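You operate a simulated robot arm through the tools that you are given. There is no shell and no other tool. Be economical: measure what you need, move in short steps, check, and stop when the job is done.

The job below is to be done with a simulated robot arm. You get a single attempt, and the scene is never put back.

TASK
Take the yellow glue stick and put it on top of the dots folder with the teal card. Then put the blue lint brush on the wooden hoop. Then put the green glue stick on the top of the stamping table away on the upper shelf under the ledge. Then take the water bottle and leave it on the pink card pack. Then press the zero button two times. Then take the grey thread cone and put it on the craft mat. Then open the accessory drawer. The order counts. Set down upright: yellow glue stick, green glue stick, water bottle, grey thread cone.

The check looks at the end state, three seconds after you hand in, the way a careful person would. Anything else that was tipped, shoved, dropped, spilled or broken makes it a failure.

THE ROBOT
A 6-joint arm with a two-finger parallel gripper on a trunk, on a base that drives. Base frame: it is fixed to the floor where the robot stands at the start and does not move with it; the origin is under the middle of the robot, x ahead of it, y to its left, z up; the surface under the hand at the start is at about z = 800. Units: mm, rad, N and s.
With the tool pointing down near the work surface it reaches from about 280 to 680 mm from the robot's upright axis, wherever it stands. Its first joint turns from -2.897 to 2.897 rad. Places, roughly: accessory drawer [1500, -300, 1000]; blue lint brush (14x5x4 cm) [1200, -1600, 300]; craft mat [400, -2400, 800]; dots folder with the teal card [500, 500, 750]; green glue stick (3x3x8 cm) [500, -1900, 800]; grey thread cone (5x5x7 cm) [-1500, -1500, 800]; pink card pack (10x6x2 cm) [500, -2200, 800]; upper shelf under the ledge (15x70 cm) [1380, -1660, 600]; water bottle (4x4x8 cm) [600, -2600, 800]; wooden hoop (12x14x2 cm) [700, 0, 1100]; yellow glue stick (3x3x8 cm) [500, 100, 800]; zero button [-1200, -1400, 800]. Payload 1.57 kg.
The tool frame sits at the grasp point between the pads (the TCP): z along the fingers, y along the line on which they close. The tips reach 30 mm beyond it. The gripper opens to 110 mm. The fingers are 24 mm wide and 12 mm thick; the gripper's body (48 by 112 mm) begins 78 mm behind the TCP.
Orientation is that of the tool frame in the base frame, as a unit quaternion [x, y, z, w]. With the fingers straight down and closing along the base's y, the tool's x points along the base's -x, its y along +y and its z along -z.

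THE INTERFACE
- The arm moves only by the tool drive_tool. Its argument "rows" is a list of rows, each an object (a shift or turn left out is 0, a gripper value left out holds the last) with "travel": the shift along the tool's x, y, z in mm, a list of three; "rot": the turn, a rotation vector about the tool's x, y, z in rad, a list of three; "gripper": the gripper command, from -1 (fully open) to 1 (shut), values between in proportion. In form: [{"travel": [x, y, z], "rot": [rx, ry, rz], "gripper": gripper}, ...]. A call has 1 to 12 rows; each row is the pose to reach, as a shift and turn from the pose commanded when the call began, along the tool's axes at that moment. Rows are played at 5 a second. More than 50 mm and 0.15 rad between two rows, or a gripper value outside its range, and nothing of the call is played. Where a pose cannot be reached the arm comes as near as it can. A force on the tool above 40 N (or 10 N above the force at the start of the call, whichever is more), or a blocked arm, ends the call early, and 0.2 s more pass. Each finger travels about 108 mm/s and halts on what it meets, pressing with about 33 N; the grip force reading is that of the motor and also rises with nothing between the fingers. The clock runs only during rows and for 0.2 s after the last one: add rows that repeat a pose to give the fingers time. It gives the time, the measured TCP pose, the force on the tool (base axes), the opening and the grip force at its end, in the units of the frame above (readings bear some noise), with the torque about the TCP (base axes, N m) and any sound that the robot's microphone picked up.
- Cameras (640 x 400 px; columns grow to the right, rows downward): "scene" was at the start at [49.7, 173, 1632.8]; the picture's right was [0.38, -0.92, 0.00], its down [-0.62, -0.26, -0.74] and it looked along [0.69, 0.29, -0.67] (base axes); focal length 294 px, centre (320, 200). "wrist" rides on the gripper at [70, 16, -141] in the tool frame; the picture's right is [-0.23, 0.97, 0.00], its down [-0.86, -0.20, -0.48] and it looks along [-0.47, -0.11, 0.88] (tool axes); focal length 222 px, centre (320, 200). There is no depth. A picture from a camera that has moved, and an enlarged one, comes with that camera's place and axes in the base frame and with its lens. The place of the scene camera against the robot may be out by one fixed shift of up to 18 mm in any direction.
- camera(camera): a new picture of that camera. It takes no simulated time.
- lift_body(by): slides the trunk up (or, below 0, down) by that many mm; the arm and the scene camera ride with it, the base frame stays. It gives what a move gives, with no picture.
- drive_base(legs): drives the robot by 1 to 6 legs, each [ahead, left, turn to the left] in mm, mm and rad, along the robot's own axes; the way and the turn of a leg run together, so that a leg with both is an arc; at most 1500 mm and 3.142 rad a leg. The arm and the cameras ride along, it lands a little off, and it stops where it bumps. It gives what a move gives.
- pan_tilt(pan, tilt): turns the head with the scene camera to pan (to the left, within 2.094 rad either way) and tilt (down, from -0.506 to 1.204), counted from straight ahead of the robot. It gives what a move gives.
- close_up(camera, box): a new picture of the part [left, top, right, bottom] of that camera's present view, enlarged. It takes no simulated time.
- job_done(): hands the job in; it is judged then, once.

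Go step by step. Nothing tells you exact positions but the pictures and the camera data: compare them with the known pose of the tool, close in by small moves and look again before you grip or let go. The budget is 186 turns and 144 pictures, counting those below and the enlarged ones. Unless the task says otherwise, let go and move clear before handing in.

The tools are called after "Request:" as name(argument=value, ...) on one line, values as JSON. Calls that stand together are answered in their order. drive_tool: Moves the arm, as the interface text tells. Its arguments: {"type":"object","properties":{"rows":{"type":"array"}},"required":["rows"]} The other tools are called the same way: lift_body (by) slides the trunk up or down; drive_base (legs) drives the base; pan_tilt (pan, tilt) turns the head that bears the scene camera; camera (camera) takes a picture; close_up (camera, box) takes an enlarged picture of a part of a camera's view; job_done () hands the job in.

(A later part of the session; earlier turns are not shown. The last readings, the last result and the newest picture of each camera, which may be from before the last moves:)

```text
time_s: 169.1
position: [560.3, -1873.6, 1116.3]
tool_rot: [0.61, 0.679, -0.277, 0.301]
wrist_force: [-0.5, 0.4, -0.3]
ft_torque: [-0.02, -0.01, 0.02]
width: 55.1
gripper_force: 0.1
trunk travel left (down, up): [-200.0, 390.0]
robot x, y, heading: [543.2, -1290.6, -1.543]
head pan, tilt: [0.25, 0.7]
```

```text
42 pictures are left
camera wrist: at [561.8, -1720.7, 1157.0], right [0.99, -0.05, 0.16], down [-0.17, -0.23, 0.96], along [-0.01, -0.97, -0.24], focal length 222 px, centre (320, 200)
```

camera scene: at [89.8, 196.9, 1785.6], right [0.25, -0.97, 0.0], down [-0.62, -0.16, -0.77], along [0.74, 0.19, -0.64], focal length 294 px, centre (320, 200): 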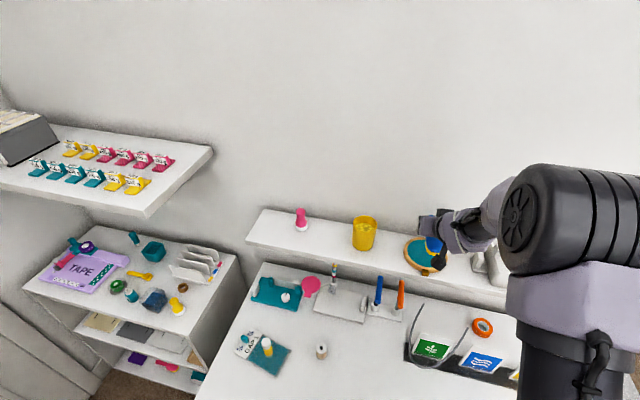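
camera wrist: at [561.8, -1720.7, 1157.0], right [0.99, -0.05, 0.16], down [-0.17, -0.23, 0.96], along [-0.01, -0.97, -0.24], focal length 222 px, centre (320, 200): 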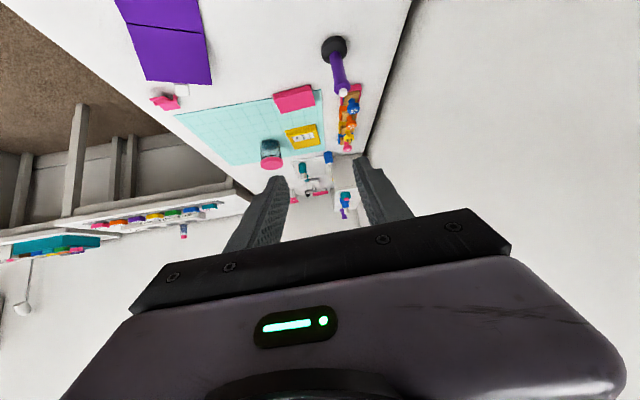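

Request:
drive_base(legs=[[-220, -45, 0]])

Request:
camera(camera="wrist")

```text
time_s: 170.8
position: [508.1, -1658.7, 1116.1]
tool_rot: [0.61, 0.679, -0.277, 0.301]
wrist_force: [-0.4, -0.2, 0.0]
ft_torque: [-0.01, 0.0, 0.01]
width: 54.9
gripper_force: 0.1
trunk travel left (down, up): [-200.0, 390.0]
robot x, y, heading: [487.7, -1075.2, -1.541]
head pan, tilt: [0.25, 0.7]
```

```text
41 pictures are left
camera wrist: at [509.9, -1504.7, 1157.2], right [0.99, -0.05, 0.16], down [-0.17, -0.23, 0.96], along [-0.01, -0.97, -0.24], focal length 222 px, centre (320, 200)
```

wrist: 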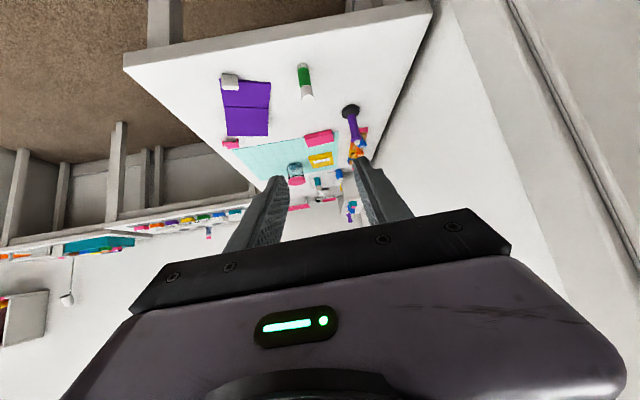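

The green stick is near (514, −1852). I lower the tool in front of the table, move closer and re-measure.

Request:
drive_tool(rows=[{"travel": [28, 0, 25]}, {"travel": [56, 0, 50]}, {"travel": [84, 0, 75]}, {"travel": [112, 0, 100]}, {"travel": [135, 0, 120]}])

Request:
drive_base(legs=[[80, 0, 0]])

Request:
camera(camera="wrist")

```text
time_s: 172.0
position: [507.3, -1657.8, 934.6]
tool_rot: [0.61, 0.679, -0.276, 0.301]
wrist_force: [0.5, 0.3, 0.0]
ft_torque: [-0.04, -0.01, 0.03]
width: 55.0
gripper_force: 0.1
trunk travel left (down, up): [-200.0, 390.0]
robot x, y, heading: [485.4, -1079.6, -1.539]
head pan, tilt: [0.25, 0.7]
```

```text
time_s: 173.1
position: [508.6, -1738.1, 934.5]
tool_rot: [0.611, 0.679, -0.276, 0.3]
wrist_force: [0.2, 0.0, 0.1]
ft_torque: [0.0, -0.02, 0.04]
width: 55.1
gripper_force: 0.0
trunk travel left (down, up): [-200.0, 390.0]
robot x, y, heading: [490.1, -1159.5, -1.54]
head pan, tilt: [0.25, 0.7]
```

```text
40 pictures are left
camera wrist: at [510.2, -1583.8, 975.2], right [0.99, -0.05, 0.16], down [-0.17, -0.23, 0.96], along [-0.01, -0.97, -0.24], focal length 222 px, centre (320, 200)
```

wrist: 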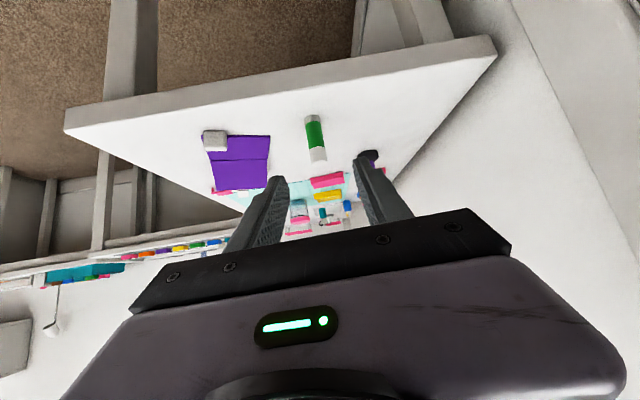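

Two views put this table at z ≈ 755 and the stick at (515, −1900). I move closer and check once more.

Request:
drive_base(legs=[[70, 0, 0]])

Request:
drive_tool(rows=[{"travel": [20, 2, 18], "gripper": -0.1}, {"travel": [40, 4, 36], "gripper": -0.1}, {"travel": [52, 5, 47], "gripper": -0.1}, {"travel": [52, 5, 47], "gripper": -0.1}])

Request:
camera(camera="wrist")

```text
time_s: 174.1
position: [512.0, -1805.6, 934.9]
tool_rot: [0.61, 0.68, -0.276, 0.3]
wrist_force: [0.0, 0.2, -0.3]
ft_torque: [-0.02, 0.0, 0.03]
width: 55.0
gripper_force: 0.1
trunk travel left (down, up): [-200.0, 390.0]
robot x, y, heading: [495.6, -1227.4, -1.534]
head pan, tilt: [0.25, 0.7]
```

```text
time_s: 175.1
position: [516.9, -1804.3, 864.4]
tool_rot: [0.61, 0.679, -0.277, 0.3]
wrist_force: [-0.2, 0.2, -0.3]
ft_torque: [-0.01, 0.01, 0.03]
width: 60.3
gripper_force: 0.0
trunk travel left (down, up): [-200.0, 390.0]
robot x, y, heading: [495.8, -1226.3, -1.537]
head pan, tilt: [0.25, 0.7]
```

```text
39 pictures are left
camera wrist: at [518.1, -1650.0, 905.8], right [0.99, -0.05, 0.16], down [-0.17, -0.23, 0.96], along [-0.01, -0.97, -0.24], focal length 222 px, centre (320, 200)
```

wrist: 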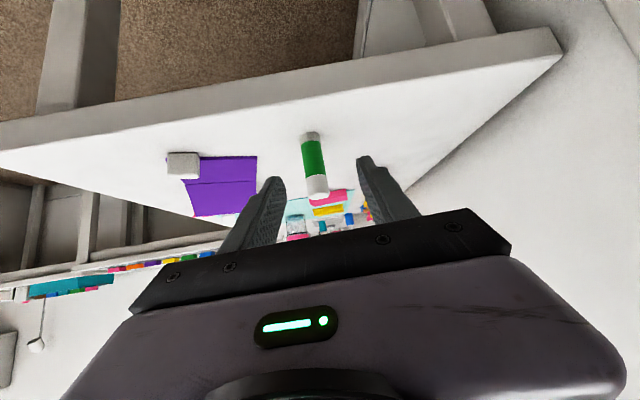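

Consistent: stick at (515.5, −1898), table ≈ 757. I advance along the tool axis to grip the barrel low.

Request:
drive_tool(rows=[{"travel": [0, -4, 35]}, {"travel": [0, -8, 70]}, {"travel": [0, -10.3, 92]}, {"travel": [0, -10.3, 103]}, {"travel": [0, -10.3, 103]}])

Request:
camera(camera="wrist")

```text
time_s: 176.3
position: [512.8, -1883.1, 796.9]
tool_rot: [0.61, 0.679, -0.276, 0.3]
wrist_force: [0.6, 0.0, -0.4]
ft_torque: [-0.03, -0.01, -0.01]
width: 60.6
gripper_force: 0.0
trunk travel left (down, up): [-200.0, 390.0]
robot x, y, heading: [496.4, -1226.9, -1.534]
head pan, tilt: [0.25, 0.7]
```

```text
38 pictures are left
camera wrist: at [513.9, -1729.7, 837.0], right [0.99, -0.05, 0.16], down [-0.17, -0.23, 0.96], along [-0.01, -0.97, -0.24], focal length 222 px, centre (320, 200)
```

wrist: 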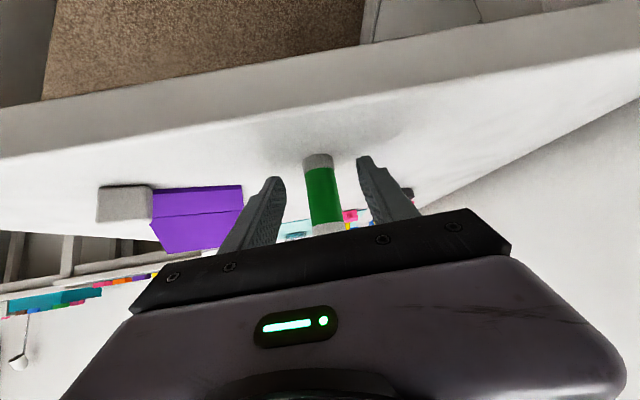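

Request:
drive_tool(rows=[{"gripper": 0.3}, {"gripper": 0.5}, {"gripper": 0.7}, {"gripper": 1}, {"gripper": 1}, {"gripper": 1}])

Request:
drive_tool(rows=[{"travel": [-7.5, 0, -6.7]}, {"travel": [-30, 0, -26.7]}, {"travel": [-55, 0, -50]}, {"travel": [-80, 0, -72]}])

Request:
camera(camera="wrist")

```text
time_s: 177.7
position: [513.8, -1883.0, 796.0]
tool_rot: [0.61, 0.679, -0.277, 0.3]
wrist_force: [0.2, -0.4, 0.2]
ft_torque: [0.0, -0.03, -0.03]
width: 23.2
gripper_force: 33.0
trunk travel left (down, up): [-200.0, 390.0]
robot x, y, heading: [494.7, -1225.4, -1.536]
head pan, tilt: [0.25, 0.7]
```

```text
time_s: 178.7
position: [515.0, -1881.2, 904.1]
tool_rot: [0.61, 0.679, -0.276, 0.301]
wrist_force: [-0.6, -0.6, -0.4]
ft_torque: [0.0, 0.0, -0.02]
width: 23.2
gripper_force: 33.2
trunk travel left (down, up): [-200.0, 390.0]
robot x, y, heading: [495.6, -1231.0, -1.537]
head pan, tilt: [0.25, 0.7]
```

```text
37 pictures are left
camera wrist: at [516.2, -1727.7, 945.8], right [0.99, -0.05, 0.16], down [-0.17, -0.23, 0.96], along [-0.01, -0.97, -0.24], focal length 222 px, centre (320, 200)
```

wrist: 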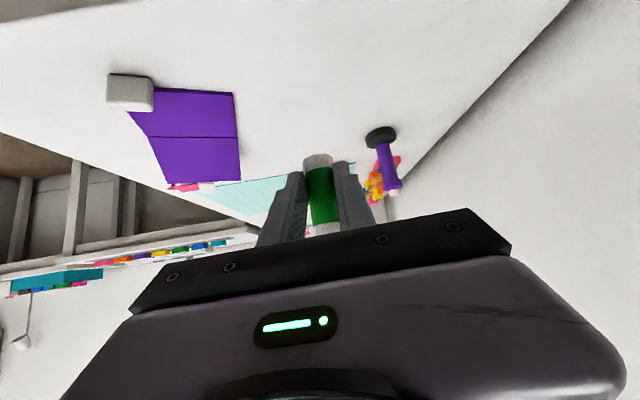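

Green stick is held whole, no snap. I back off and drive to the shelf unit.

Request:
drive_base(legs=[[-370, 0, 0], [0, 355, 0], [0, 0, 0.337]])

Request:
lift_body(by=-130)

Request:
camera(camera="wrist")

```text
time_s: 184.0
position: [1072.1, -1452.3, 905.0]
tool_rot: [0.486, 0.772, -0.222, 0.343]
wrist_force: [-0.2, -0.1, -0.8]
ft_torque: [0.02, 0.02, 0.02]
width: 23.1
gripper_force: 33.3
trunk travel left (down, up): [-200.0, 390.0]
robot x, y, heading: [835.5, -844.0, -1.199]
head pan, tilt: [0.25, 0.7]
```

```text
time_s: 185.6
position: [1071.3, -1452.3, 774.1]
tool_rot: [0.487, 0.772, -0.222, 0.343]
wrist_force: [0.4, -0.3, 0.2]
ft_torque: [0.03, -0.02, -0.05]
width: 23.1
gripper_force: 33.2
trunk travel left (down, up): [-70.0, 520.0]
robot x, y, heading: [829.7, -843.8, -1.197]
head pan, tilt: [0.25, 0.7]
```

```text
36 pictures are left
camera wrist: at [1021.9, -1307.3, 815.5], right [0.95, 0.28, 0.16], down [-0.08, -0.28, 0.96], along [0.31, -0.92, -0.24], focal length 222 px, centre (320, 200)
```

wrist: 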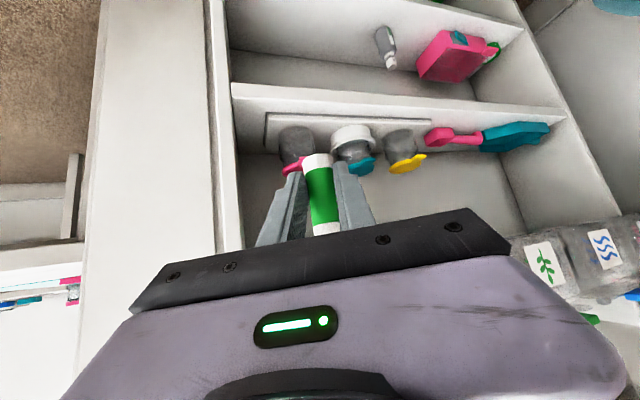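

Shelf top is about z 616, its front edge y −1552, with a free strip in front of the cup tray. I retract and lower the tool, then move the base in for the final approach.

Request:
drive_tool(rows=[{"travel": [40, 2, -8]}, {"travel": [80, 5, -16]}, {"travel": [121, 8, -25]}, {"travel": [121, 8, -25]}])

Request:
drive_base(legs=[[150, -17, 0]])

Request:
camera(camera="wrist")

```text
time_s: 186.6
position: [1034.5, -1360.5, 702.3]
tool_rot: [0.487, 0.772, -0.222, 0.342]
wrist_force: [1.3, -0.1, -0.7]
ft_torque: [0.02, 0.02, -0.02]
width: 23.2
gripper_force: 33.1
trunk travel left (down, up): [-70.0, 520.0]
robot x, y, heading: [835.5, -839.6, -1.202]
head pan, tilt: [0.25, 0.7]
```

```text
time_s: 188.0
position: [1078.5, -1508.7, 701.9]
tool_rot: [0.485, 0.774, -0.221, 0.343]
wrist_force: [1.1, 0.6, -0.6]
ft_torque: [0.0, 0.0, -0.01]
width: 23.4
gripper_force: 32.6
trunk travel left (down, up): [-70.0, 520.0]
robot x, y, heading: [871.6, -991.0, -1.193]
head pan, tilt: [0.25, 0.7]
```

```text
35 pictures are left
camera wrist: at [1027.4, -1364.6, 742.6], right [0.95, 0.28, 0.16], down [-0.08, -0.28, 0.96], along [0.32, -0.92, -0.24], focal length 222 px, centre (320, 200)
```

wrist: 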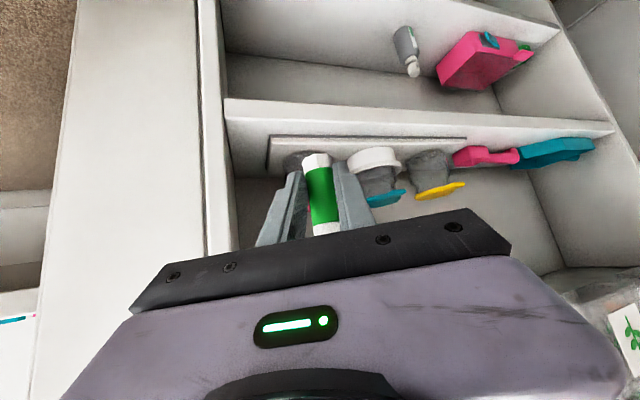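

Request:
drive_tool(rows=[{"travel": [-3, -3, 18]}, {"travel": [-5, -7, 36]}, {"travel": [-8, -10.7, 54]}, {"travel": [-8, -10.7, 54]}])

Request:
camera(camera="wrist")

Request:
close_up(camera="wrist", box=[220, 90, 420, 215])

```text
time_s: 189.0
position: [1087.3, -1555.9, 672.7]
tool_rot: [0.485, 0.773, -0.221, 0.343]
wrist_force: [0.7, 0.3, -0.5]
ft_torque: [0.01, 0.01, 0.03]
width: 23.0
gripper_force: 33.2
trunk travel left (down, up): [-70.0, 520.0]
robot x, y, heading: [876.3, -988.2, -1.192]
head pan, tilt: [0.25, 0.7]
```

```text
34 pictures are left
camera wrist: at [1036.8, -1411.2, 712.4], right [0.95, 0.28, 0.16], down [-0.08, -0.28, 0.96], along [0.32, -0.92, -0.24], focal length 222 px, centre (320, 200)
```

wrist: 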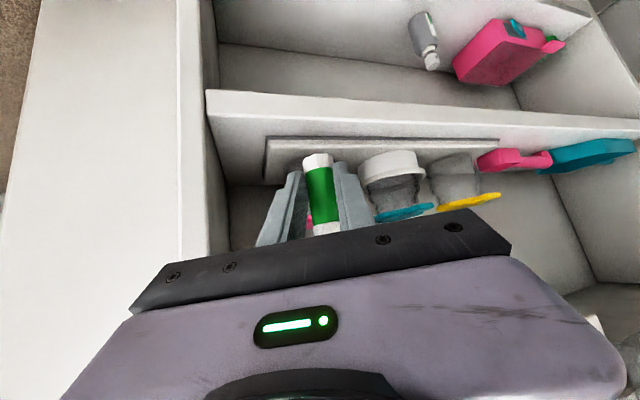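

```text
3.20 times, centred on (320, 152) of wrist
camera zoom: at [1036.8, -1411.2, 712.4], right [0.95, 0.28, 0.16], down [-0.08, -0.28, 0.96], along [0.32, -0.92, -0.24], focal length 711 px, centre (320, 352)
```

zoom: 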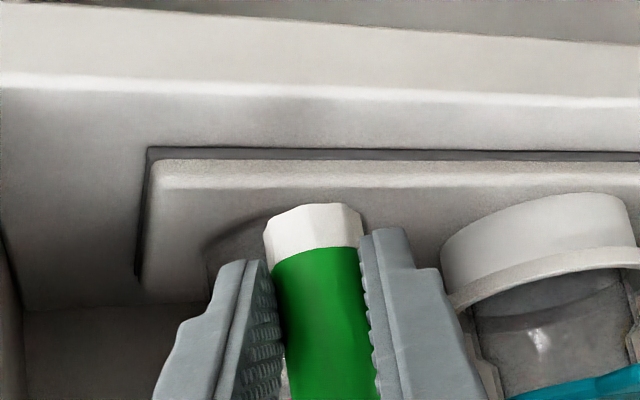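

The tray leaves a strip about 28 mm wide at the front. I shift the stick outward 15 mm, lower close to the shelf and compare edges directly.

Request:
drive_tool(rows=[{"travel": [9, 6.4, -10]}, {"travel": [18, 6.4, -2]}, {"travel": [18, 6.4, -2]}])

Request:
close_up(camera="wrist", box=[220, 90, 420, 215])

```text
time_s: 189.8
position: [1085.5, -1541.6, 659.9]
tool_rot: [0.485, 0.774, -0.22, 0.342]
wrist_force: [0.5, -0.5, -0.2]
ft_torque: [-0.01, 0.01, 0.01]
width: 23.1
gripper_force: 33.2
trunk travel left (down, up): [-70.0, 520.0]
robot x, y, heading: [876.2, -989.8, -1.197]
head pan, tilt: [0.25, 0.7]
```

```text
3.20 times, centred on (320, 152) of wrist
camera zoom: at [1035.8, -1395.9, 700.1], right [0.95, 0.28, 0.16], down [-0.08, -0.28, 0.96], along [0.32, -0.92, -0.24], focal length 711 px, centre (320, 352)
```

zoom: 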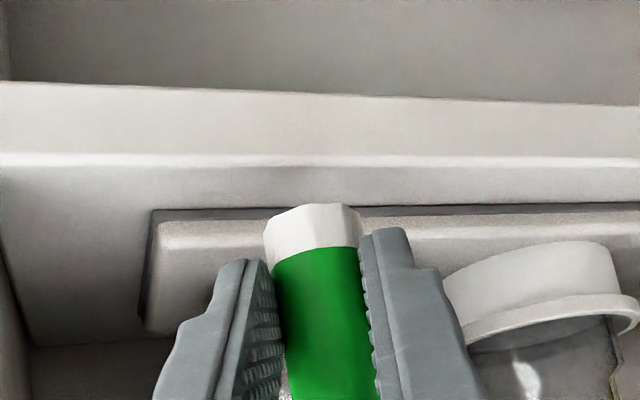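

Comparing the two views: shelf z ≈ 598, front edge y ≈ −1566, tray front y ≈ −1599. I move in 22 mm and lower to contact.

Request:
drive_tool(rows=[{"travel": [-5, -5, 9]}, {"travel": [-9, -9.2, 18.5]}, {"travel": [0, -9.2, 27]}, {"travel": [1.7, -9.2, 28.3]}, {"travel": [3.2, -9.2, 29.6]}, {"travel": [4.7, -9.2, 31]}])

Request:
close_up(camera="wrist", box=[220, 90, 420, 215])

```text
time_s: 191.2
position: [1087.7, -1561.7, 637.8]
tool_rot: [0.484, 0.774, -0.221, 0.344]
wrist_force: [3.7, -1.0, 26.7]
ft_torque: [-1.03, -0.41, 0.13]
width: 23.5
gripper_force: 33.2
trunk travel left (down, up): [-70.0, 520.0]
robot x, y, heading: [870.4, -990.4, -1.198]
head pan, tilt: [0.25, 0.7]
```

```text
3.20 times, centred on (320, 152) of wrist
camera zoom: at [1036.9, -1416.7, 678.2], right [0.94, 0.29, 0.16], down [-0.08, -0.27, 0.96], along [0.32, -0.92, -0.23], focal length 711 px, centre (320, 352)
```

zoom: 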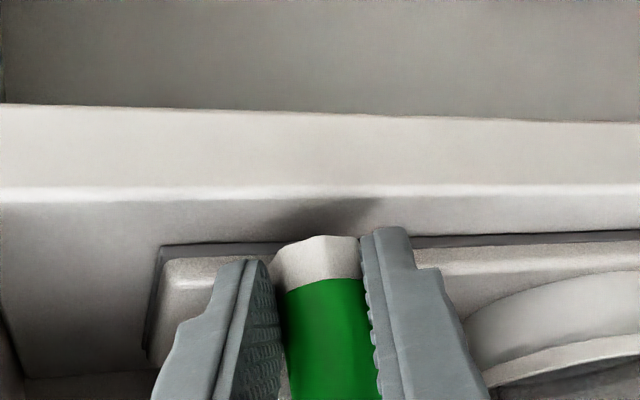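

The base touched the tray edge and slid up a little in the grip. I raise, move 10 mm outward and lower again.

Request:
drive_tool(rows=[{"travel": [-7.5, 0, -6.7]}, {"travel": [-1.5, 4.3, -13.5]}, {"travel": [-1.5, 4.3, -13.5]}])

Request:
close_up(camera="wrist", box=[220, 90, 420, 215])

```text
time_s: 192.0
position: [1086.9, -1550.6, 645.4]
tool_rot: [0.485, 0.774, -0.22, 0.343]
wrist_force: [0.0, -0.3, -0.1]
ft_torque: [0.05, -0.01, -0.03]
width: 23.3
gripper_force: 32.4
trunk travel left (down, up): [-70.0, 520.0]
robot x, y, heading: [878.3, -989.0, -1.198]
head pan, tilt: [0.25, 0.7]
```

```text
3.20 times, centred on (320, 152) of wrist
camera zoom: at [1037.1, -1406.0, 686.9], right [0.95, 0.28, 0.16], down [-0.08, -0.28, 0.96], along [0.32, -0.92, -0.24], focal length 711 px, centre (320, 352)
```

zoom: 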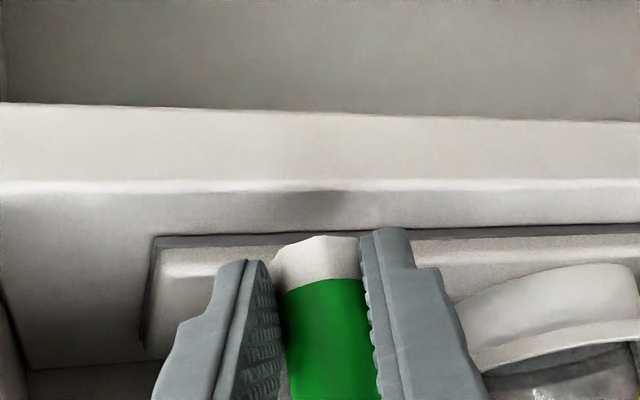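

Request:
drive_tool(rows=[{"travel": [-2.4, -1.7, 2.7]}, {"travel": [3.5, -1.7, 8]}, {"travel": [6.5, -1.7, 10.7]}, {"travel": [8, -1.7, 12]}, {"travel": [9.5, -1.7, 13.4]}, {"travel": [11, -1.7, 14.7]}])

Request:
camera(camera="wrist")

```text
time_s: 193.4
position: [1087.8, -1556.9, 628.8]
tool_rot: [0.484, 0.774, -0.221, 0.344]
wrist_force: [-1.3, 5.9, 13.6]
ft_torque: [-0.09, 0.1, -0.14]
width: 23.3
gripper_force: 32.6
trunk travel left (down, up): [-70.0, 520.0]
robot x, y, heading: [875.2, -991.6, -1.199]
head pan, tilt: [0.25, 0.7]
```

```text
29 pictures are left
camera wrist: at [1037.4, -1411.4, 669.1], right [0.94, 0.29, 0.16], down [-0.08, -0.27, 0.96], along [0.32, -0.92, -0.23], focal length 222 px, centre (320, 200)
```

wrist: 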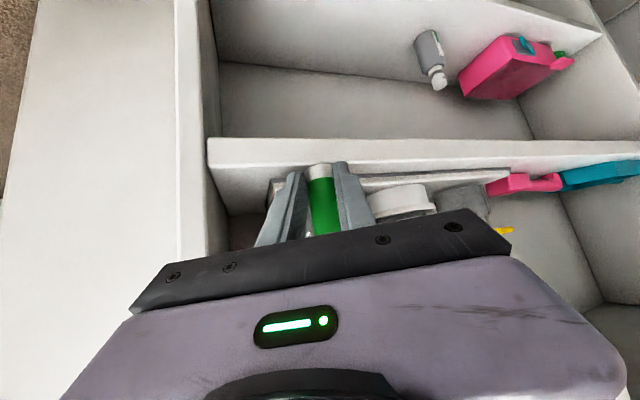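

Fingertips are on the shelf with the stick just in front of the tray. I release and withdraw.

Request:
drive_tool(rows=[{"travel": [-1, 0, -1], "gripper": 0.5}, {"travel": [-1, 0, -1], "gripper": 0.4}, {"travel": [-1, 0, -1], "gripper": 0.25}, {"travel": [-1, 0, -1], "gripper": 0.1}, {"travel": [-3, 0, -20], "gripper": 0.1}, {"travel": [-3, 0, -60], "gripper": 0.1}, {"travel": [-3, 0, -105], "gripper": 0.1}])

Request:
camera(camera="wrist")

```text
time_s: 195.0
position: [1052.1, -1486.3, 700.7]
tool_rot: [0.486, 0.773, -0.221, 0.342]
wrist_force: [-0.4, 0.8, -0.4]
ft_torque: [0.0, 0.01, 0.02]
width: 49.8
gripper_force: 0.1
trunk travel left (down, up): [-70.0, 520.0]
robot x, y, heading: [875.9, -989.9, -1.198]
head pan, tilt: [0.25, 0.7]
```

```text
28 pictures are left
camera wrist: at [1002.9, -1341.5, 741.4], right [0.95, 0.28, 0.16], down [-0.08, -0.28, 0.96], along [0.32, -0.92, -0.24], focal length 222 px, centre (320, 200)
```

wrist: 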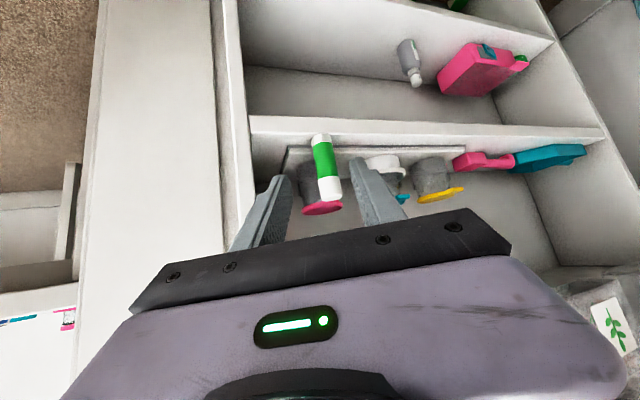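

The green stick stands upright on the upper shelf. Next the water bottle on the far end of the stamping table: I raise the trunk, drive around to the table's −x side.

Request:
drive_base(legs=[[-150, 0, -0.373], [0, -920, 0]])

Request:
lift_body(by=450)

Request:
drive_base(legs=[[1200, 0, 0], [0, 0, 1.571], [0, -300, 0]])

Request:
pan_tilt(pan=0.1, tilt=0.85)

Request:
camera(camera="scene")

```text
time_s: 200.9
position: [-93.6, -1367.2, 699.4]
tool_rot: [0.626, 0.665, -0.283, 0.294]
wrist_force: [-0.4, 0.2, 0.2]
ft_torque: [-0.01, 0.01, 0.03]
width: 49.5
gripper_force: 0.0
trunk travel left (down, up): [-70.0, 520.0]
robot x, y, heading: [-70.4, -837.3, -1.58]
head pan, tilt: [0.25, 0.7]
```

```text
refused: 450 is not a number from -400 to 400
```

```text
time_s: 208.7
position: [121.0, -2523.1, 701.1]
tool_rot: [0.458, 0.791, -0.207, 0.349]
wrist_force: [-29.8, -7.4, 12.9]
ft_torque: [-0.22, 0.52, -0.29]
width: 23.4
gripper_force: 0.0
trunk travel left (down, up): [-70.0, 520.0]
robot x, y, heading: [-97.6, -2039.7, -1.097]
head pan, tilt: [0.25, 0.7]
stopped in leg 2: the force on the tool passed its limit at 60 N (the readings are from after the stop); the commanded pose is now the measured one
```

```text
time_s: 209.4
position: [123.0, -2522.9, 700.1]
tool_rot: [0.456, 0.792, -0.208, 0.35]
wrist_force: [-35.6, -9.5, 14.1]
ft_torque: [-0.27, 0.64, -0.3]
width: 17.3
gripper_force: 0.0
trunk travel left (down, up): [-70.0, 520.0]
robot x, y, heading: [-95.3, -2040.8, -1.095]
head pan, tilt: [0.099, 0.85]
```

```text
27 pictures are left
camera scene: at [50.5, -2024.7, 1493.8], right [-0.84, -0.55, 0.0], down [-0.41, 0.63, -0.66], along [0.36, -0.55, -0.75], focal length 294 px, centre (320, 200)
```

scene: 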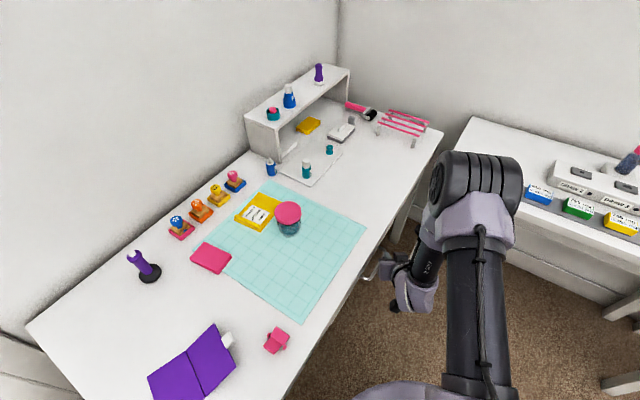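

The lift call was refused, so the arm swung against the table edge; nothing fell. I turn back, raise the trunk properly and look closer.

Request:
drive_base(legs=[[0, 0, -0.25]])

Request:
lift_body(by=400)

Request:
pan_tilt(pan=0.4, tilt=0.85)

Request:
close_up(camera="scene", box=[180, 60, 480, 260])

```text
time_s: 210.6
position: [1.6, -2560.9, 699.0]
tool_rot: [0.548, 0.731, -0.248, 0.322]
wrist_force: [0.5, -0.3, -0.2]
ft_torque: [-0.02, 0.0, 0.0]
width: 49.5
gripper_force: 0.1
trunk travel left (down, up): [-70.0, 520.0]
robot x, y, heading: [-95.3, -2042.9, -1.343]
head pan, tilt: [0.099, 0.85]
```

```text
time_s: 214.5
position: [2.3, -2561.7, 1099.3]
tool_rot: [0.548, 0.731, -0.248, 0.321]
wrist_force: [0.2, 0.4, 0.4]
ft_torque: [0.0, 0.0, 0.02]
width: 49.3
gripper_force: 0.1
trunk travel left (down, up): [-470.0, 120.0]
robot x, y, heading: [-99.8, -2041.4, -1.337]
head pan, tilt: [0.099, 0.85]
```

```text
time_s: 215.3
position: [2.4, -2561.8, 1099.3]
tool_rot: [0.548, 0.731, -0.248, 0.321]
wrist_force: [-0.1, 1.2, 0.1]
ft_torque: [-0.01, 0.04, -0.03]
width: 49.7
gripper_force: 0.1
trunk travel left (down, up): [-470.0, 120.0]
robot x, y, heading: [-98.1, -2044.8, -1.341]
head pan, tilt: [0.4, 0.85]
```

```text
2.00 times, centred on (330, 160) of scene
camera zoom: at [74.2, -2053.0, 1893.3], right [-0.81, -0.59, 0.0], down [-0.44, 0.61, -0.66], along [0.39, -0.53, -0.75], focal length 587 px, centre (300, 280)
```

zoom: 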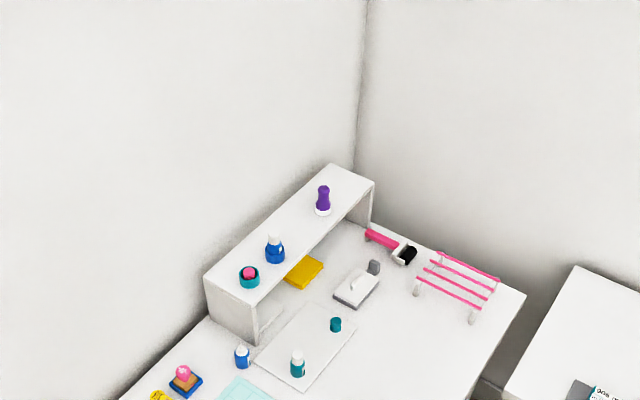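

The water bottle is the blue one near (622, −2572). I turn to face +x, drive alongside and lower.

Request:
drive_base(legs=[[0, 0, 1.34], [0, -525, 0], [110, 0, 0]])

Request:
lift_body(by=-180)

Request:
camera(camera="wrist")

```text
time_s: 222.4
position: [545.7, -2581.3, 1100.5]
tool_rot: [-0.028, 0.913, 0.007, 0.406]
wrist_force: [0.1, 0.0, -0.9]
ft_torque: [0.04, -0.01, 0.01]
width: 49.4
gripper_force: 0.0
trunk travel left (down, up): [-470.0, 120.0]
robot x, y, heading: [18.5, -2563.5, 0.005]
head pan, tilt: [0.4, 0.85]
```

```text
time_s: 224.4
position: [546.6, -2582.2, 919.4]
tool_rot: [-0.029, 0.913, 0.008, 0.406]
wrist_force: [0.3, 0.5, 0.0]
ft_torque: [0.0, 0.02, -0.03]
width: 49.6
gripper_force: 0.1
trunk travel left (down, up): [-290.0, 300.0]
robot x, y, heading: [18.9, -2561.2, 0.001]
head pan, tilt: [0.4, 0.85]
```

```text
25 pictures are left
camera wrist: at [394.6, -2573.0, 961.3], right [0.1, 0.98, 0.16], down [0.23, -0.18, 0.96], along [0.97, -0.06, -0.24], focal length 222 px, centre (320, 200)
```

wrist: 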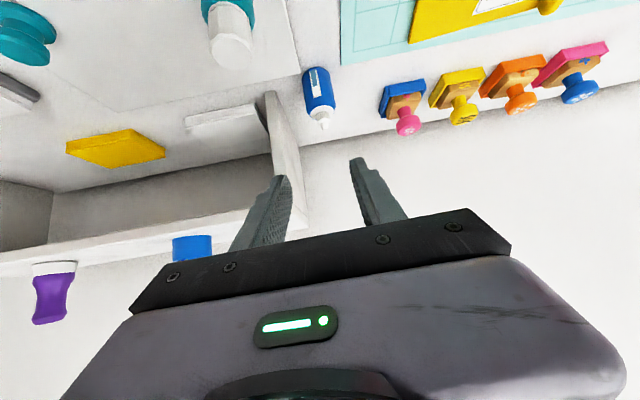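

Request:
drive_tool(rows=[{"travel": [20, 4, 19], "gripper": -0.27}, {"travel": [41, 8, 38], "gripper": -0.27}, {"travel": [61, 12.8, 57], "gripper": -0.27}, {"travel": [61, 12.8, 57], "gripper": -0.27}])

Request:
camera(camera="wrist")

```text
time_s: 225.4
position: [546.0, -2569.4, 834.6]
tool_rot: [-0.028, 0.914, 0.007, 0.406]
wrist_force: [-0.6, 0.5, -0.5]
ft_torque: [-0.01, -0.02, 0.01]
width: 70.0
gripper_force: 0.1
trunk travel left (down, up): [-290.0, 300.0]
robot x, y, heading: [18.5, -2563.9, 0.009]
head pan, tilt: [0.4, 0.85]
```

```text
24 pictures are left
camera wrist: at [394.0, -2559.9, 875.7], right [0.1, 0.98, 0.16], down [0.23, -0.18, 0.96], along [0.97, -0.06, -0.24], focal length 222 px, centre (320, 200)
```

wrist: 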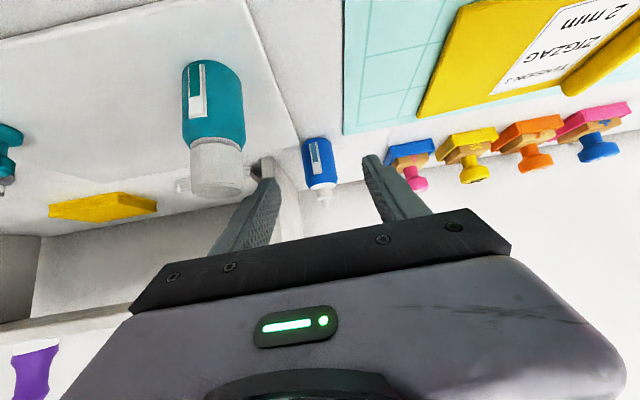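

Request:
close_up(camera="wrist", box=[160, 40, 360, 220])

```text
2.22 times, centred on (260, 130) of wrist
camera zoom: at [394.0, -2559.9, 875.7], right [0.1, 0.98, 0.16], down [0.23, -0.18, 0.96], along [0.97, -0.06, -0.24], focal length 494 px, centre (453, 356)
```

zoom: 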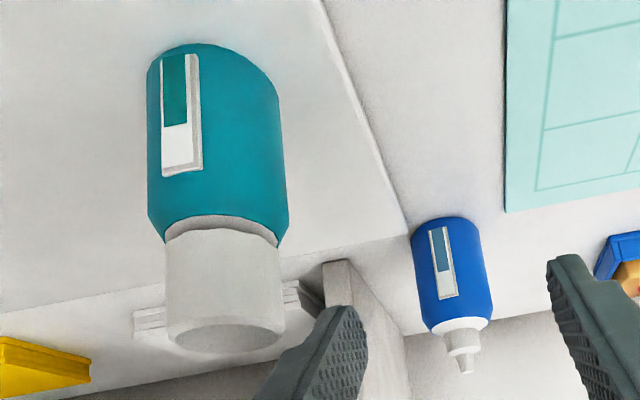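

By the stated rough place (600, −2600) the water bottle is the blue one at (605, −2566). I advance along the tool axis to its body and grip.

Request:
drive_tool(rows=[{"travel": [0, 0, 25]}, {"travel": [0.5, 0, 45]}, {"travel": [0.6, 0.2, 58.5]}, {"travel": [0.6, 0.2, 58.5]}])

Request:
camera(camera="wrist")

```text
time_s: 226.4
position: [588.9, -2568.3, 797.2]
tool_rot: [-0.028, 0.913, 0.006, 0.407]
wrist_force: [0.8, 1.2, 19.2]
ft_torque: [-0.94, 1.3, -0.02]
width: 70.0
gripper_force: 0.1
trunk travel left (down, up): [-290.0, 300.0]
robot x, y, heading: [19.9, -2565.7, 0.01]
head pan, tilt: [0.4, 0.85]
```

```text
22 pictures are left
camera wrist: at [437.0, -2559.2, 837.9], right [0.1, 0.98, 0.16], down [0.23, -0.18, 0.96], along [0.97, -0.06, -0.24], focal length 222 px, centre (320, 200)
```

wrist: 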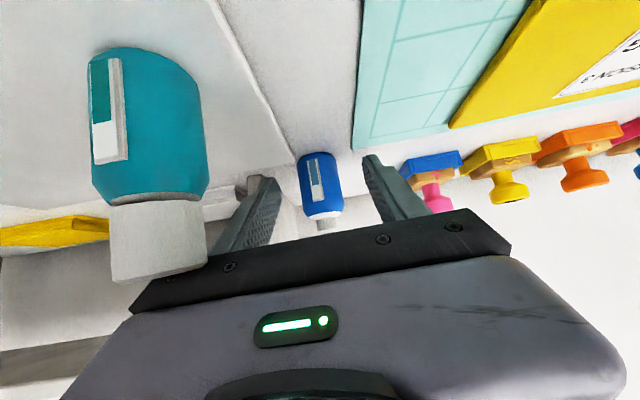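

The gripper body touched the teal bottle's cap beside it; I back out at once and will come in with the tool vertical instead.

Request:
drive_tool(rows=[{"travel": [-8, 0, -10]}, {"travel": [-16, 0, -45]}, {"travel": [-20, 0, -80]}, {"travel": [-25, 0, -100]}])

Request:
drive_tool(rows=[{"travel": [-17, 0, 5], "rot": [0, 0.12, 0]}, {"travel": [-34, 0, 10], "rot": [0, 0.24, 0]}, {"travel": [-51, 0, 15], "rot": [0, 0.365, 0]}, {"travel": [-68, 0, 20], "rot": [0, 0.486, 0]}, {"travel": [-85, 0, 25], "rot": [0, 0.608, 0]}, {"travel": [-95, 0, 28], "rot": [0, 0.732, 0]}, {"travel": [-95, 0, 28], "rot": [0, 0.732, 0]}])

Request:
camera(camera="wrist")

```text
time_s: 227.4
position: [530.4, -2569.5, 884.3]
tool_rot: [-0.028, 0.913, 0.007, 0.406]
wrist_force: [-0.9, 0.9, 0.5]
ft_torque: [-0.01, 0.0, 0.02]
width: 70.0
gripper_force: 0.1
trunk travel left (down, up): [-290.0, 300.0]
robot x, y, heading: [20.2, -2565.3, 0.007]
head pan, tilt: [0.4, 0.85]
```

```text
time_s: 229.0
position: [618.1, -2564.1, 934.3]
tool_rot: [-0.028, 0.998, -0.003, 0.052]
wrist_force: [-0.1, 0.0, 0.1]
ft_torque: [0.0, -0.02, -0.02]
width: 70.0
gripper_force: 0.1
out of reach, approached as far as the arm can: row 4
trunk travel left (down, up): [-290.0, 300.0]
robot x, y, heading: [19.0, -2563.5, 0.011]
head pan, tilt: [0.4, 0.85]
```

```text
21 pictures are left
camera wrist: at [533.3, -2550.8, 1065.3], right [0.17, 0.99, 0.01], down [0.81, -0.15, 0.57], along [0.56, -0.09, -0.82], focal length 222 px, centre (320, 200)
```

wrist: 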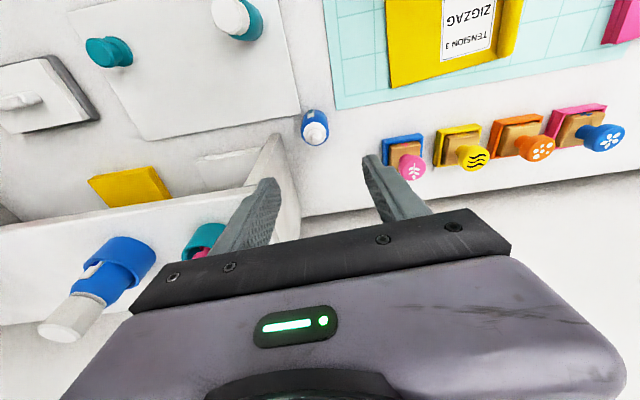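

Teal bottle still upright. The blue bottle is at (607, −2568); I descend vertically onto it.

Request:
drive_tool(rows=[{"travel": [14, -3.3, 35]}, {"travel": [20, -3.3, 70]}, {"travel": [25, -3.3, 105]}, {"travel": [27.3, -3.3, 125]}, {"travel": [27.3, -3.3, 134]}, {"travel": [27.3, -3.3, 134]}])

Request:
drive_tool(rows=[{"gripper": 0.0}, {"gripper": 0.2}, {"gripper": 0.4}, {"gripper": 1}, {"gripper": 1}, {"gripper": 1}])

Request:
camera(camera="wrist")

```text
time_s: 229.9
position: [604.6, -2568.8, 834.5]
tool_rot: [-0.026, 0.998, -0.003, 0.055]
wrist_force: [-16.5, 2.8, 23.4]
ft_torque: [-1.34, -1.64, -0.85]
width: 69.7
gripper_force: 0.0
trunk travel left (down, up): [-290.0, 300.0]
robot x, y, heading: [19.5, -2569.0, 0.012]
head pan, tilt: [0.4, 0.85]
stopped in row 4: the force on the tool passed its limit at 112 N (the readings are from after the stop); the commanded pose is now the measured one
```

```text
time_s: 231.3
position: [604.0, -2568.3, 835.0]
tool_rot: [-0.027, 0.998, -0.004, 0.056]
wrist_force: [-2.8, 3.0, 33.0]
ft_torque: [-1.79, -0.67, -0.06]
width: 29.1
gripper_force: 33.1
trunk travel left (down, up): [-290.0, 300.0]
robot x, y, heading: [18.5, -2563.6, 0.008]
head pan, tilt: [0.4, 0.85]
```

```text
20 pictures are left
camera wrist: at [518.7, -2554.3, 965.5], right [0.17, 0.98, 0.01], down [0.81, -0.15, 0.57], along [0.57, -0.09, -0.82], focal length 222 px, centre (320, 200)
```

wrist: 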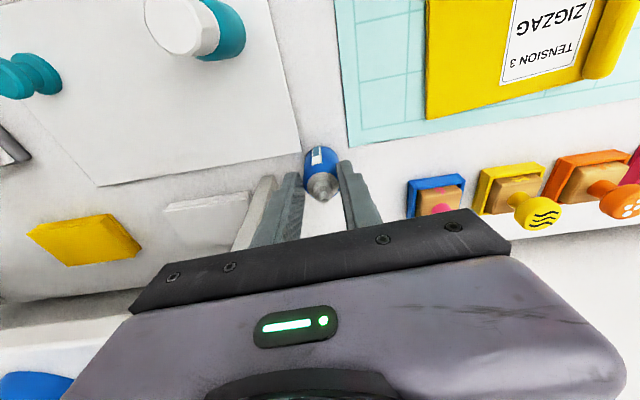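

The gripper body hit the riser corner. I open, rise, and turn the gripper 90° so its narrow side faces the riser, then descend again.

Request:
drive_tool(rows=[{"travel": [0, 0, -2], "gripper": 0.3}, {"travel": [0, 0, -2], "gripper": 0.1}, {"travel": [0, 0, -4], "gripper": -0.1}, {"travel": [0, 0, -40], "gripper": -0.1}, {"travel": [0, 0, -80], "gripper": -0.1}])

Request:
drive_tool(rows=[{"rot": [0, 0, 0.143]}, {"rot": [0, 0, 0.286]}, {"rot": [0, 0, 0.428]}, {"rot": [0, 0, 0.571]}, {"rot": [0, 0, 0.714]}, {"rot": [0, 0, 0.857]}, {"rot": [0, 0, 1.0]}, {"rot": [0, 0, 1.143]}, {"rot": [0, 0, 1.285]}, {"rot": [0, 0, 1.428]}, {"rot": [0, 0, 1.571]}])

Request:
camera(camera="wrist")

```text
time_s: 232.5
position: [596.2, -2567.7, 912.4]
tool_rot: [-0.025, 0.998, -0.003, 0.054]
wrist_force: [0.7, -0.1, 0.2]
ft_torque: [0.01, -0.01, 0.01]
width: 60.3
gripper_force: 0.1
trunk travel left (down, up): [-290.0, 300.0]
robot x, y, heading: [22.7, -2563.1, 0.006]
head pan, tilt: [0.4, 0.85]
```

```text
time_s: 234.9
position: [595.6, -2568.9, 911.3]
tool_rot: [0.688, 0.723, 0.036, 0.041]
wrist_force: [0.0, 0.7, -0.2]
ft_torque: [0.0, 0.04, -0.05]
width: 60.6
gripper_force: 0.1
trunk travel left (down, up): [-290.0, 300.0]
robot x, y, heading: [16.0, -2564.5, 0.008]
head pan, tilt: [0.4, 0.85]
```

```text
19 pictures are left
camera wrist: at [594.1, -2496.9, 1051.9], right [0.98, -0.18, 0.11], down [-0.21, -0.86, 0.46], along [0.01, -0.47, -0.88], focal length 222 px, centre (320, 200)
```

wrist: 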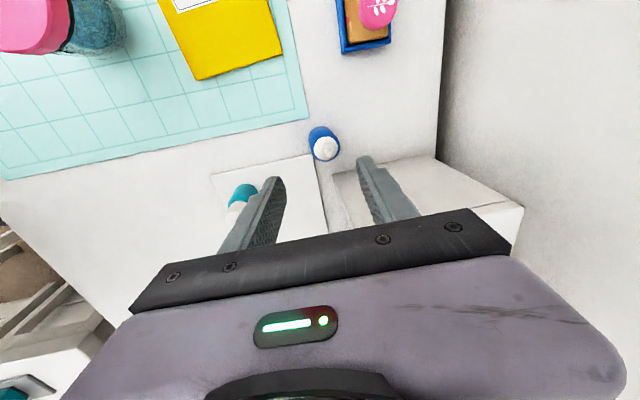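

Request:
drive_tool(rows=[{"travel": [3, 5, 35]}, {"travel": [5.4, 3, 70]}, {"travel": [5.4, 1, 98]}, {"travel": [5.4, 0.3, 113]}, {"travel": [5.4, 0.3, 113], "gripper": 0.15}, {"travel": [5.4, 0.3, 113], "gripper": 0.35}, {"travel": [5.4, 0.3, 113], "gripper": 1}, {"travel": [5.4, 0.3, 113], "gripper": 1}, {"travel": [5.4, 0.3, 113], "gripper": 1}])

Request:
camera(camera="wrist")

```text
time_s: 236.9
position: [608.4, -2563.1, 799.0]
tool_rot: [0.688, 0.724, 0.035, 0.041]
wrist_force: [-0.9, 0.7, 0.0]
ft_torque: [0.02, -0.01, 0.0]
width: 30.5
gripper_force: 33.3
trunk travel left (down, up): [-290.0, 300.0]
robot x, y, heading: [20.0, -2564.5, 0.009]
head pan, tilt: [0.4, 0.85]
```

```text
18 pictures are left
camera wrist: at [605.3, -2491.1, 939.4], right [0.98, -0.18, 0.11], down [-0.21, -0.86, 0.46], along [0.01, -0.47, -0.88], focal length 222 px, centre (320, 200)
```

wrist: 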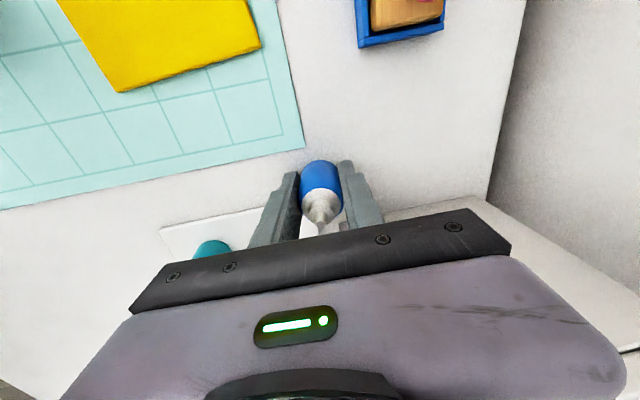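

The blue bottle is gripped (30 mm). I lift it and drive left to the pink card pack.

Request:
drive_tool(rows=[{"travel": [0, 0, -8]}, {"travel": [0, 0, -45]}, {"travel": [0, 0, -90]}, {"travel": [0, 0, -135]}, {"travel": [0, 0, -170]}])

Request:
drive_base(legs=[[0, 345, 0]])

Request:
camera(camera="wrist")

```text
time_s: 238.1
position: [590.2, -2563.2, 969.5]
tool_rot: [0.687, 0.725, 0.035, 0.041]
wrist_force: [-0.6, 0.9, -0.3]
ft_torque: [0.01, 0.02, 0.01]
width: 31.7
gripper_force: 33.2
trunk travel left (down, up): [-290.0, 300.0]
robot x, y, heading: [20.4, -2563.9, 0.007]
head pan, tilt: [0.4, 0.85]
```

```text
time_s: 240.3
position: [588.4, -2218.7, 968.8]
tool_rot: [0.687, 0.724, 0.035, 0.042]
wrist_force: [-0.5, 0.8, 0.4]
ft_torque: [-0.03, -0.01, 0.0]
width: 31.6
gripper_force: 33.3
trunk travel left (down, up): [-290.0, 300.0]
robot x, y, heading: [15.4, -2218.3, 0.006]
head pan, tilt: [0.4, 0.85]
```

```text
17 pictures are left
camera wrist: at [585.8, -2146.1, 1109.3], right [0.98, -0.17, 0.11], down [-0.2, -0.86, 0.46], along [0.01, -0.48, -0.88], focal length 222 px, centre (320, 200)
```

wrist: 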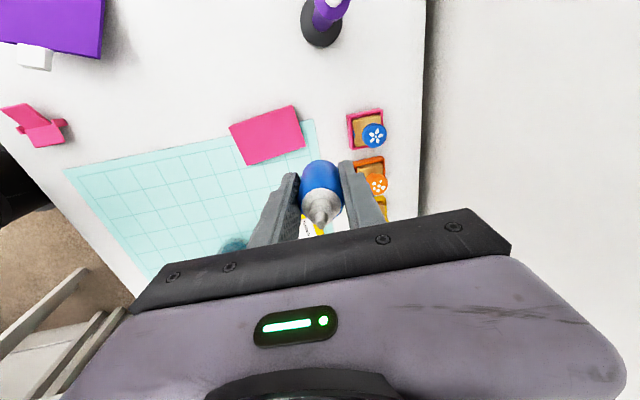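

Request:
drive_tool(rows=[{"travel": [4, -22, 20]}, {"travel": [8, -45, 45]}, {"travel": [12, -66, 75]}, {"travel": [12, -67, 105]}, {"travel": [12, -69, 128]}, {"travel": [12, -69, 128]}])

Request:
camera(camera="wrist")

```text
time_s: 241.7
position: [533.1, -2210.5, 832.5]
tool_rot: [0.686, 0.725, 0.035, 0.041]
wrist_force: [-0.3, 1.1, -0.6]
ft_torque: [0.02, -0.01, 0.01]
width: 31.4
gripper_force: 33.3
trunk travel left (down, up): [-290.0, 300.0]
robot x, y, heading: [16.5, -2218.0, 0.01]
head pan, tilt: [0.4, 0.85]
```

```text
16 pictures are left
camera wrist: at [530.5, -2138.5, 973.1], right [0.98, -0.17, 0.11], down [-0.2, -0.86, 0.46], along [0.01, -0.47, -0.88], focal length 222 px, centre (320, 200)
```

wrist: 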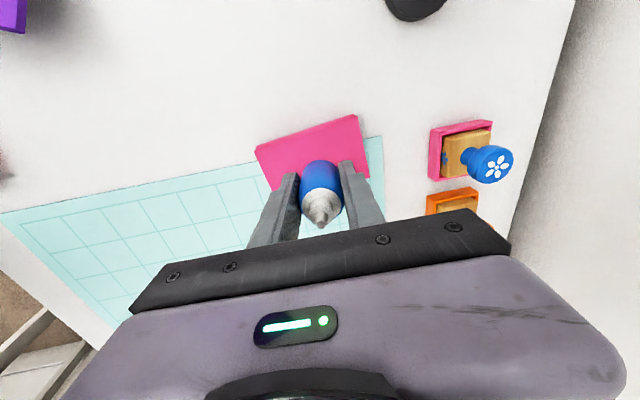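

Request:
drive_tool(rows=[{"travel": [8, -4, 7]}, {"travel": [8, -4.2, 9]}, {"travel": [8, -4.4, 11]}, {"travel": [8, -4.6, 13]}, {"travel": [8, -4.8, 15]}, {"travel": [8, -5, 17]}, {"travel": [8, -5.2, 19]}])

```text
time_s: 243.3
position: [530.2, -2203.3, 816.6]
tool_rot: [0.687, 0.724, 0.036, 0.042]
wrist_force: [-1.1, 1.0, 20.9]
ft_torque: [-0.16, 0.24, -0.03]
width: 31.5
gripper_force: 33.2
trunk travel left (down, up): [-290.0, 300.0]
robot x, y, heading: [17.3, -2220.6, 0.007]
head pan, tilt: [0.4, 0.85]
```

Contact at the pack's top. I ease the load, release and rise.

Request:
drive_tool(rows=[{"travel": [0, 0, -2.5]}, {"travel": [0, 0, -2.5], "gripper": 0.35}, {"travel": [0, 0, -2.5], "gripper": 0.2}, {"travel": [0, 0, -2.5], "gripper": 0.05}, {"travel": [0, 0, -30], "gripper": 0.0}, {"travel": [0, 0, -75], "gripper": 0}, {"travel": [0, 0, -120], "gripper": 0}, {"travel": [0, 0, -165], "gripper": 0}])

Request:
camera(camera="wrist")

```text
time_s: 245.1
position: [512.7, -2205.7, 980.1]
tool_rot: [0.687, 0.725, 0.035, 0.041]
wrist_force: [-0.3, 0.6, -0.2]
ft_torque: [0.03, -0.03, -0.02]
width: 54.9
gripper_force: 0.1
trunk travel left (down, up): [-290.0, 300.0]
robot x, y, heading: [17.6, -2220.7, 0.011]
head pan, tilt: [0.4, 0.85]
```

```text
15 pictures are left
camera wrist: at [510.0, -2134.1, 1119.3], right [0.98, -0.18, 0.11], down [-0.21, -0.86, 0.46], along [0.01, -0.47, -0.88], focal length 222 px, centre (320, 200)
```

wrist: 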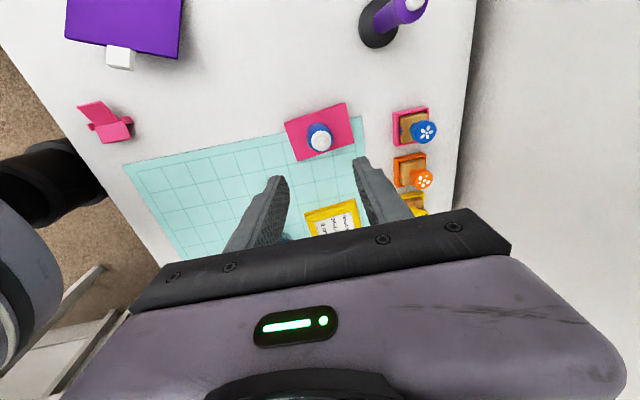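

The bottle stands on the pink pack. Next the zero button on the island at (−1200, −1400): I back away, turn around and drive there.

Request:
drive_base(legs=[[-400, 0, 0], [0, 0, 3.141], [0, -820, 0], [100, 0, 0]])

Request:
pan_tilt(pan=0.0, tilt=0.8)

Request:
camera(camera="scene")

```text
time_s: 259.6
position: [-949.6, -1377.2, 977.7]
tool_rot: [-0.705, 0.708, 0.042, -0.033]
wrist_force: [-1.0, 0.0, 0.0]
ft_torque: [0.0, -0.01, 0.0]
width: 55.1
gripper_force: 0.0
trunk travel left (down, up): [-290.0, 300.0]
robot x, y, heading: [-453.2, -1394.0, 3.095]
head pan, tilt: [0.4, 0.85]
```

```text
time_s: 260.5
position: [-948.7, -1377.5, 978.2]
tool_rot: [-0.704, 0.708, 0.043, -0.035]
wrist_force: [0.3, -0.2, 0.5]
ft_torque: [0.0, 0.01, -0.01]
width: 54.7
gripper_force: 0.1
trunk travel left (down, up): [-290.0, 300.0]
robot x, y, heading: [-454.8, -1391.5, 3.086]
head pan, tilt: [0.0, 0.799]
```

```text
14 pictures are left
camera scene: at [-527.3, -1528.8, 1717.3], right [0.05, 1.0, 0.0], down [0.72, -0.04, -0.7], along [-0.7, 0.03, -0.72], focal length 294 px, centre (320, 200)
```

scene: 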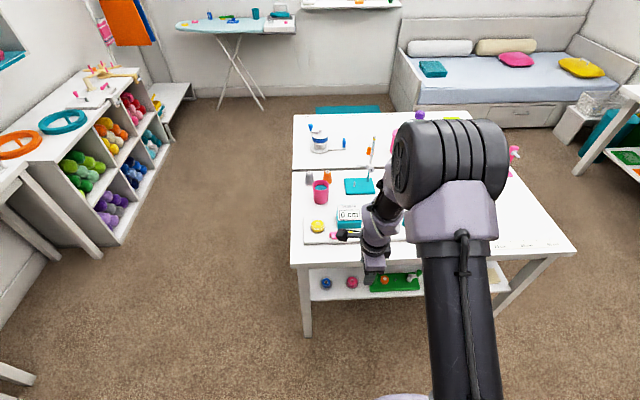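

Request:
close_up(camera="scene", box=[285, 150, 425, 260])

```text
3.64 times, centred on (355, 205) of scene
camera zoom: at [-527.3, -1528.8, 1717.3], right [0.05, 1.0, 0.0], down [0.72, -0.04, -0.7], along [-0.7, 0.03, -0.72], focal length 1067 px, centre (193, 182)
```

zoom: 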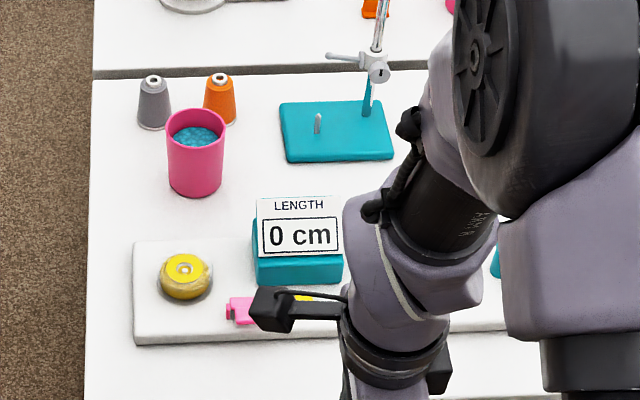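

Request:
camera(camera="wrist")

```text
12 pictures are left
camera wrist: at [-950.1, -1446.9, 1118.6], right [-0.97, 0.23, 0.11], down [0.26, 0.85, 0.46], along [0.02, 0.47, -0.88], focal length 222 px, centre (320, 200)
```

wrist: 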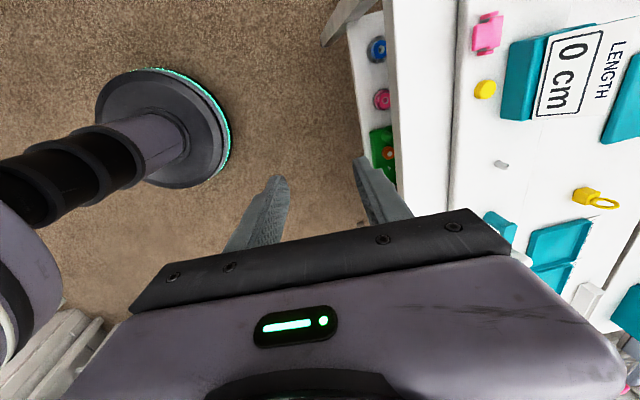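

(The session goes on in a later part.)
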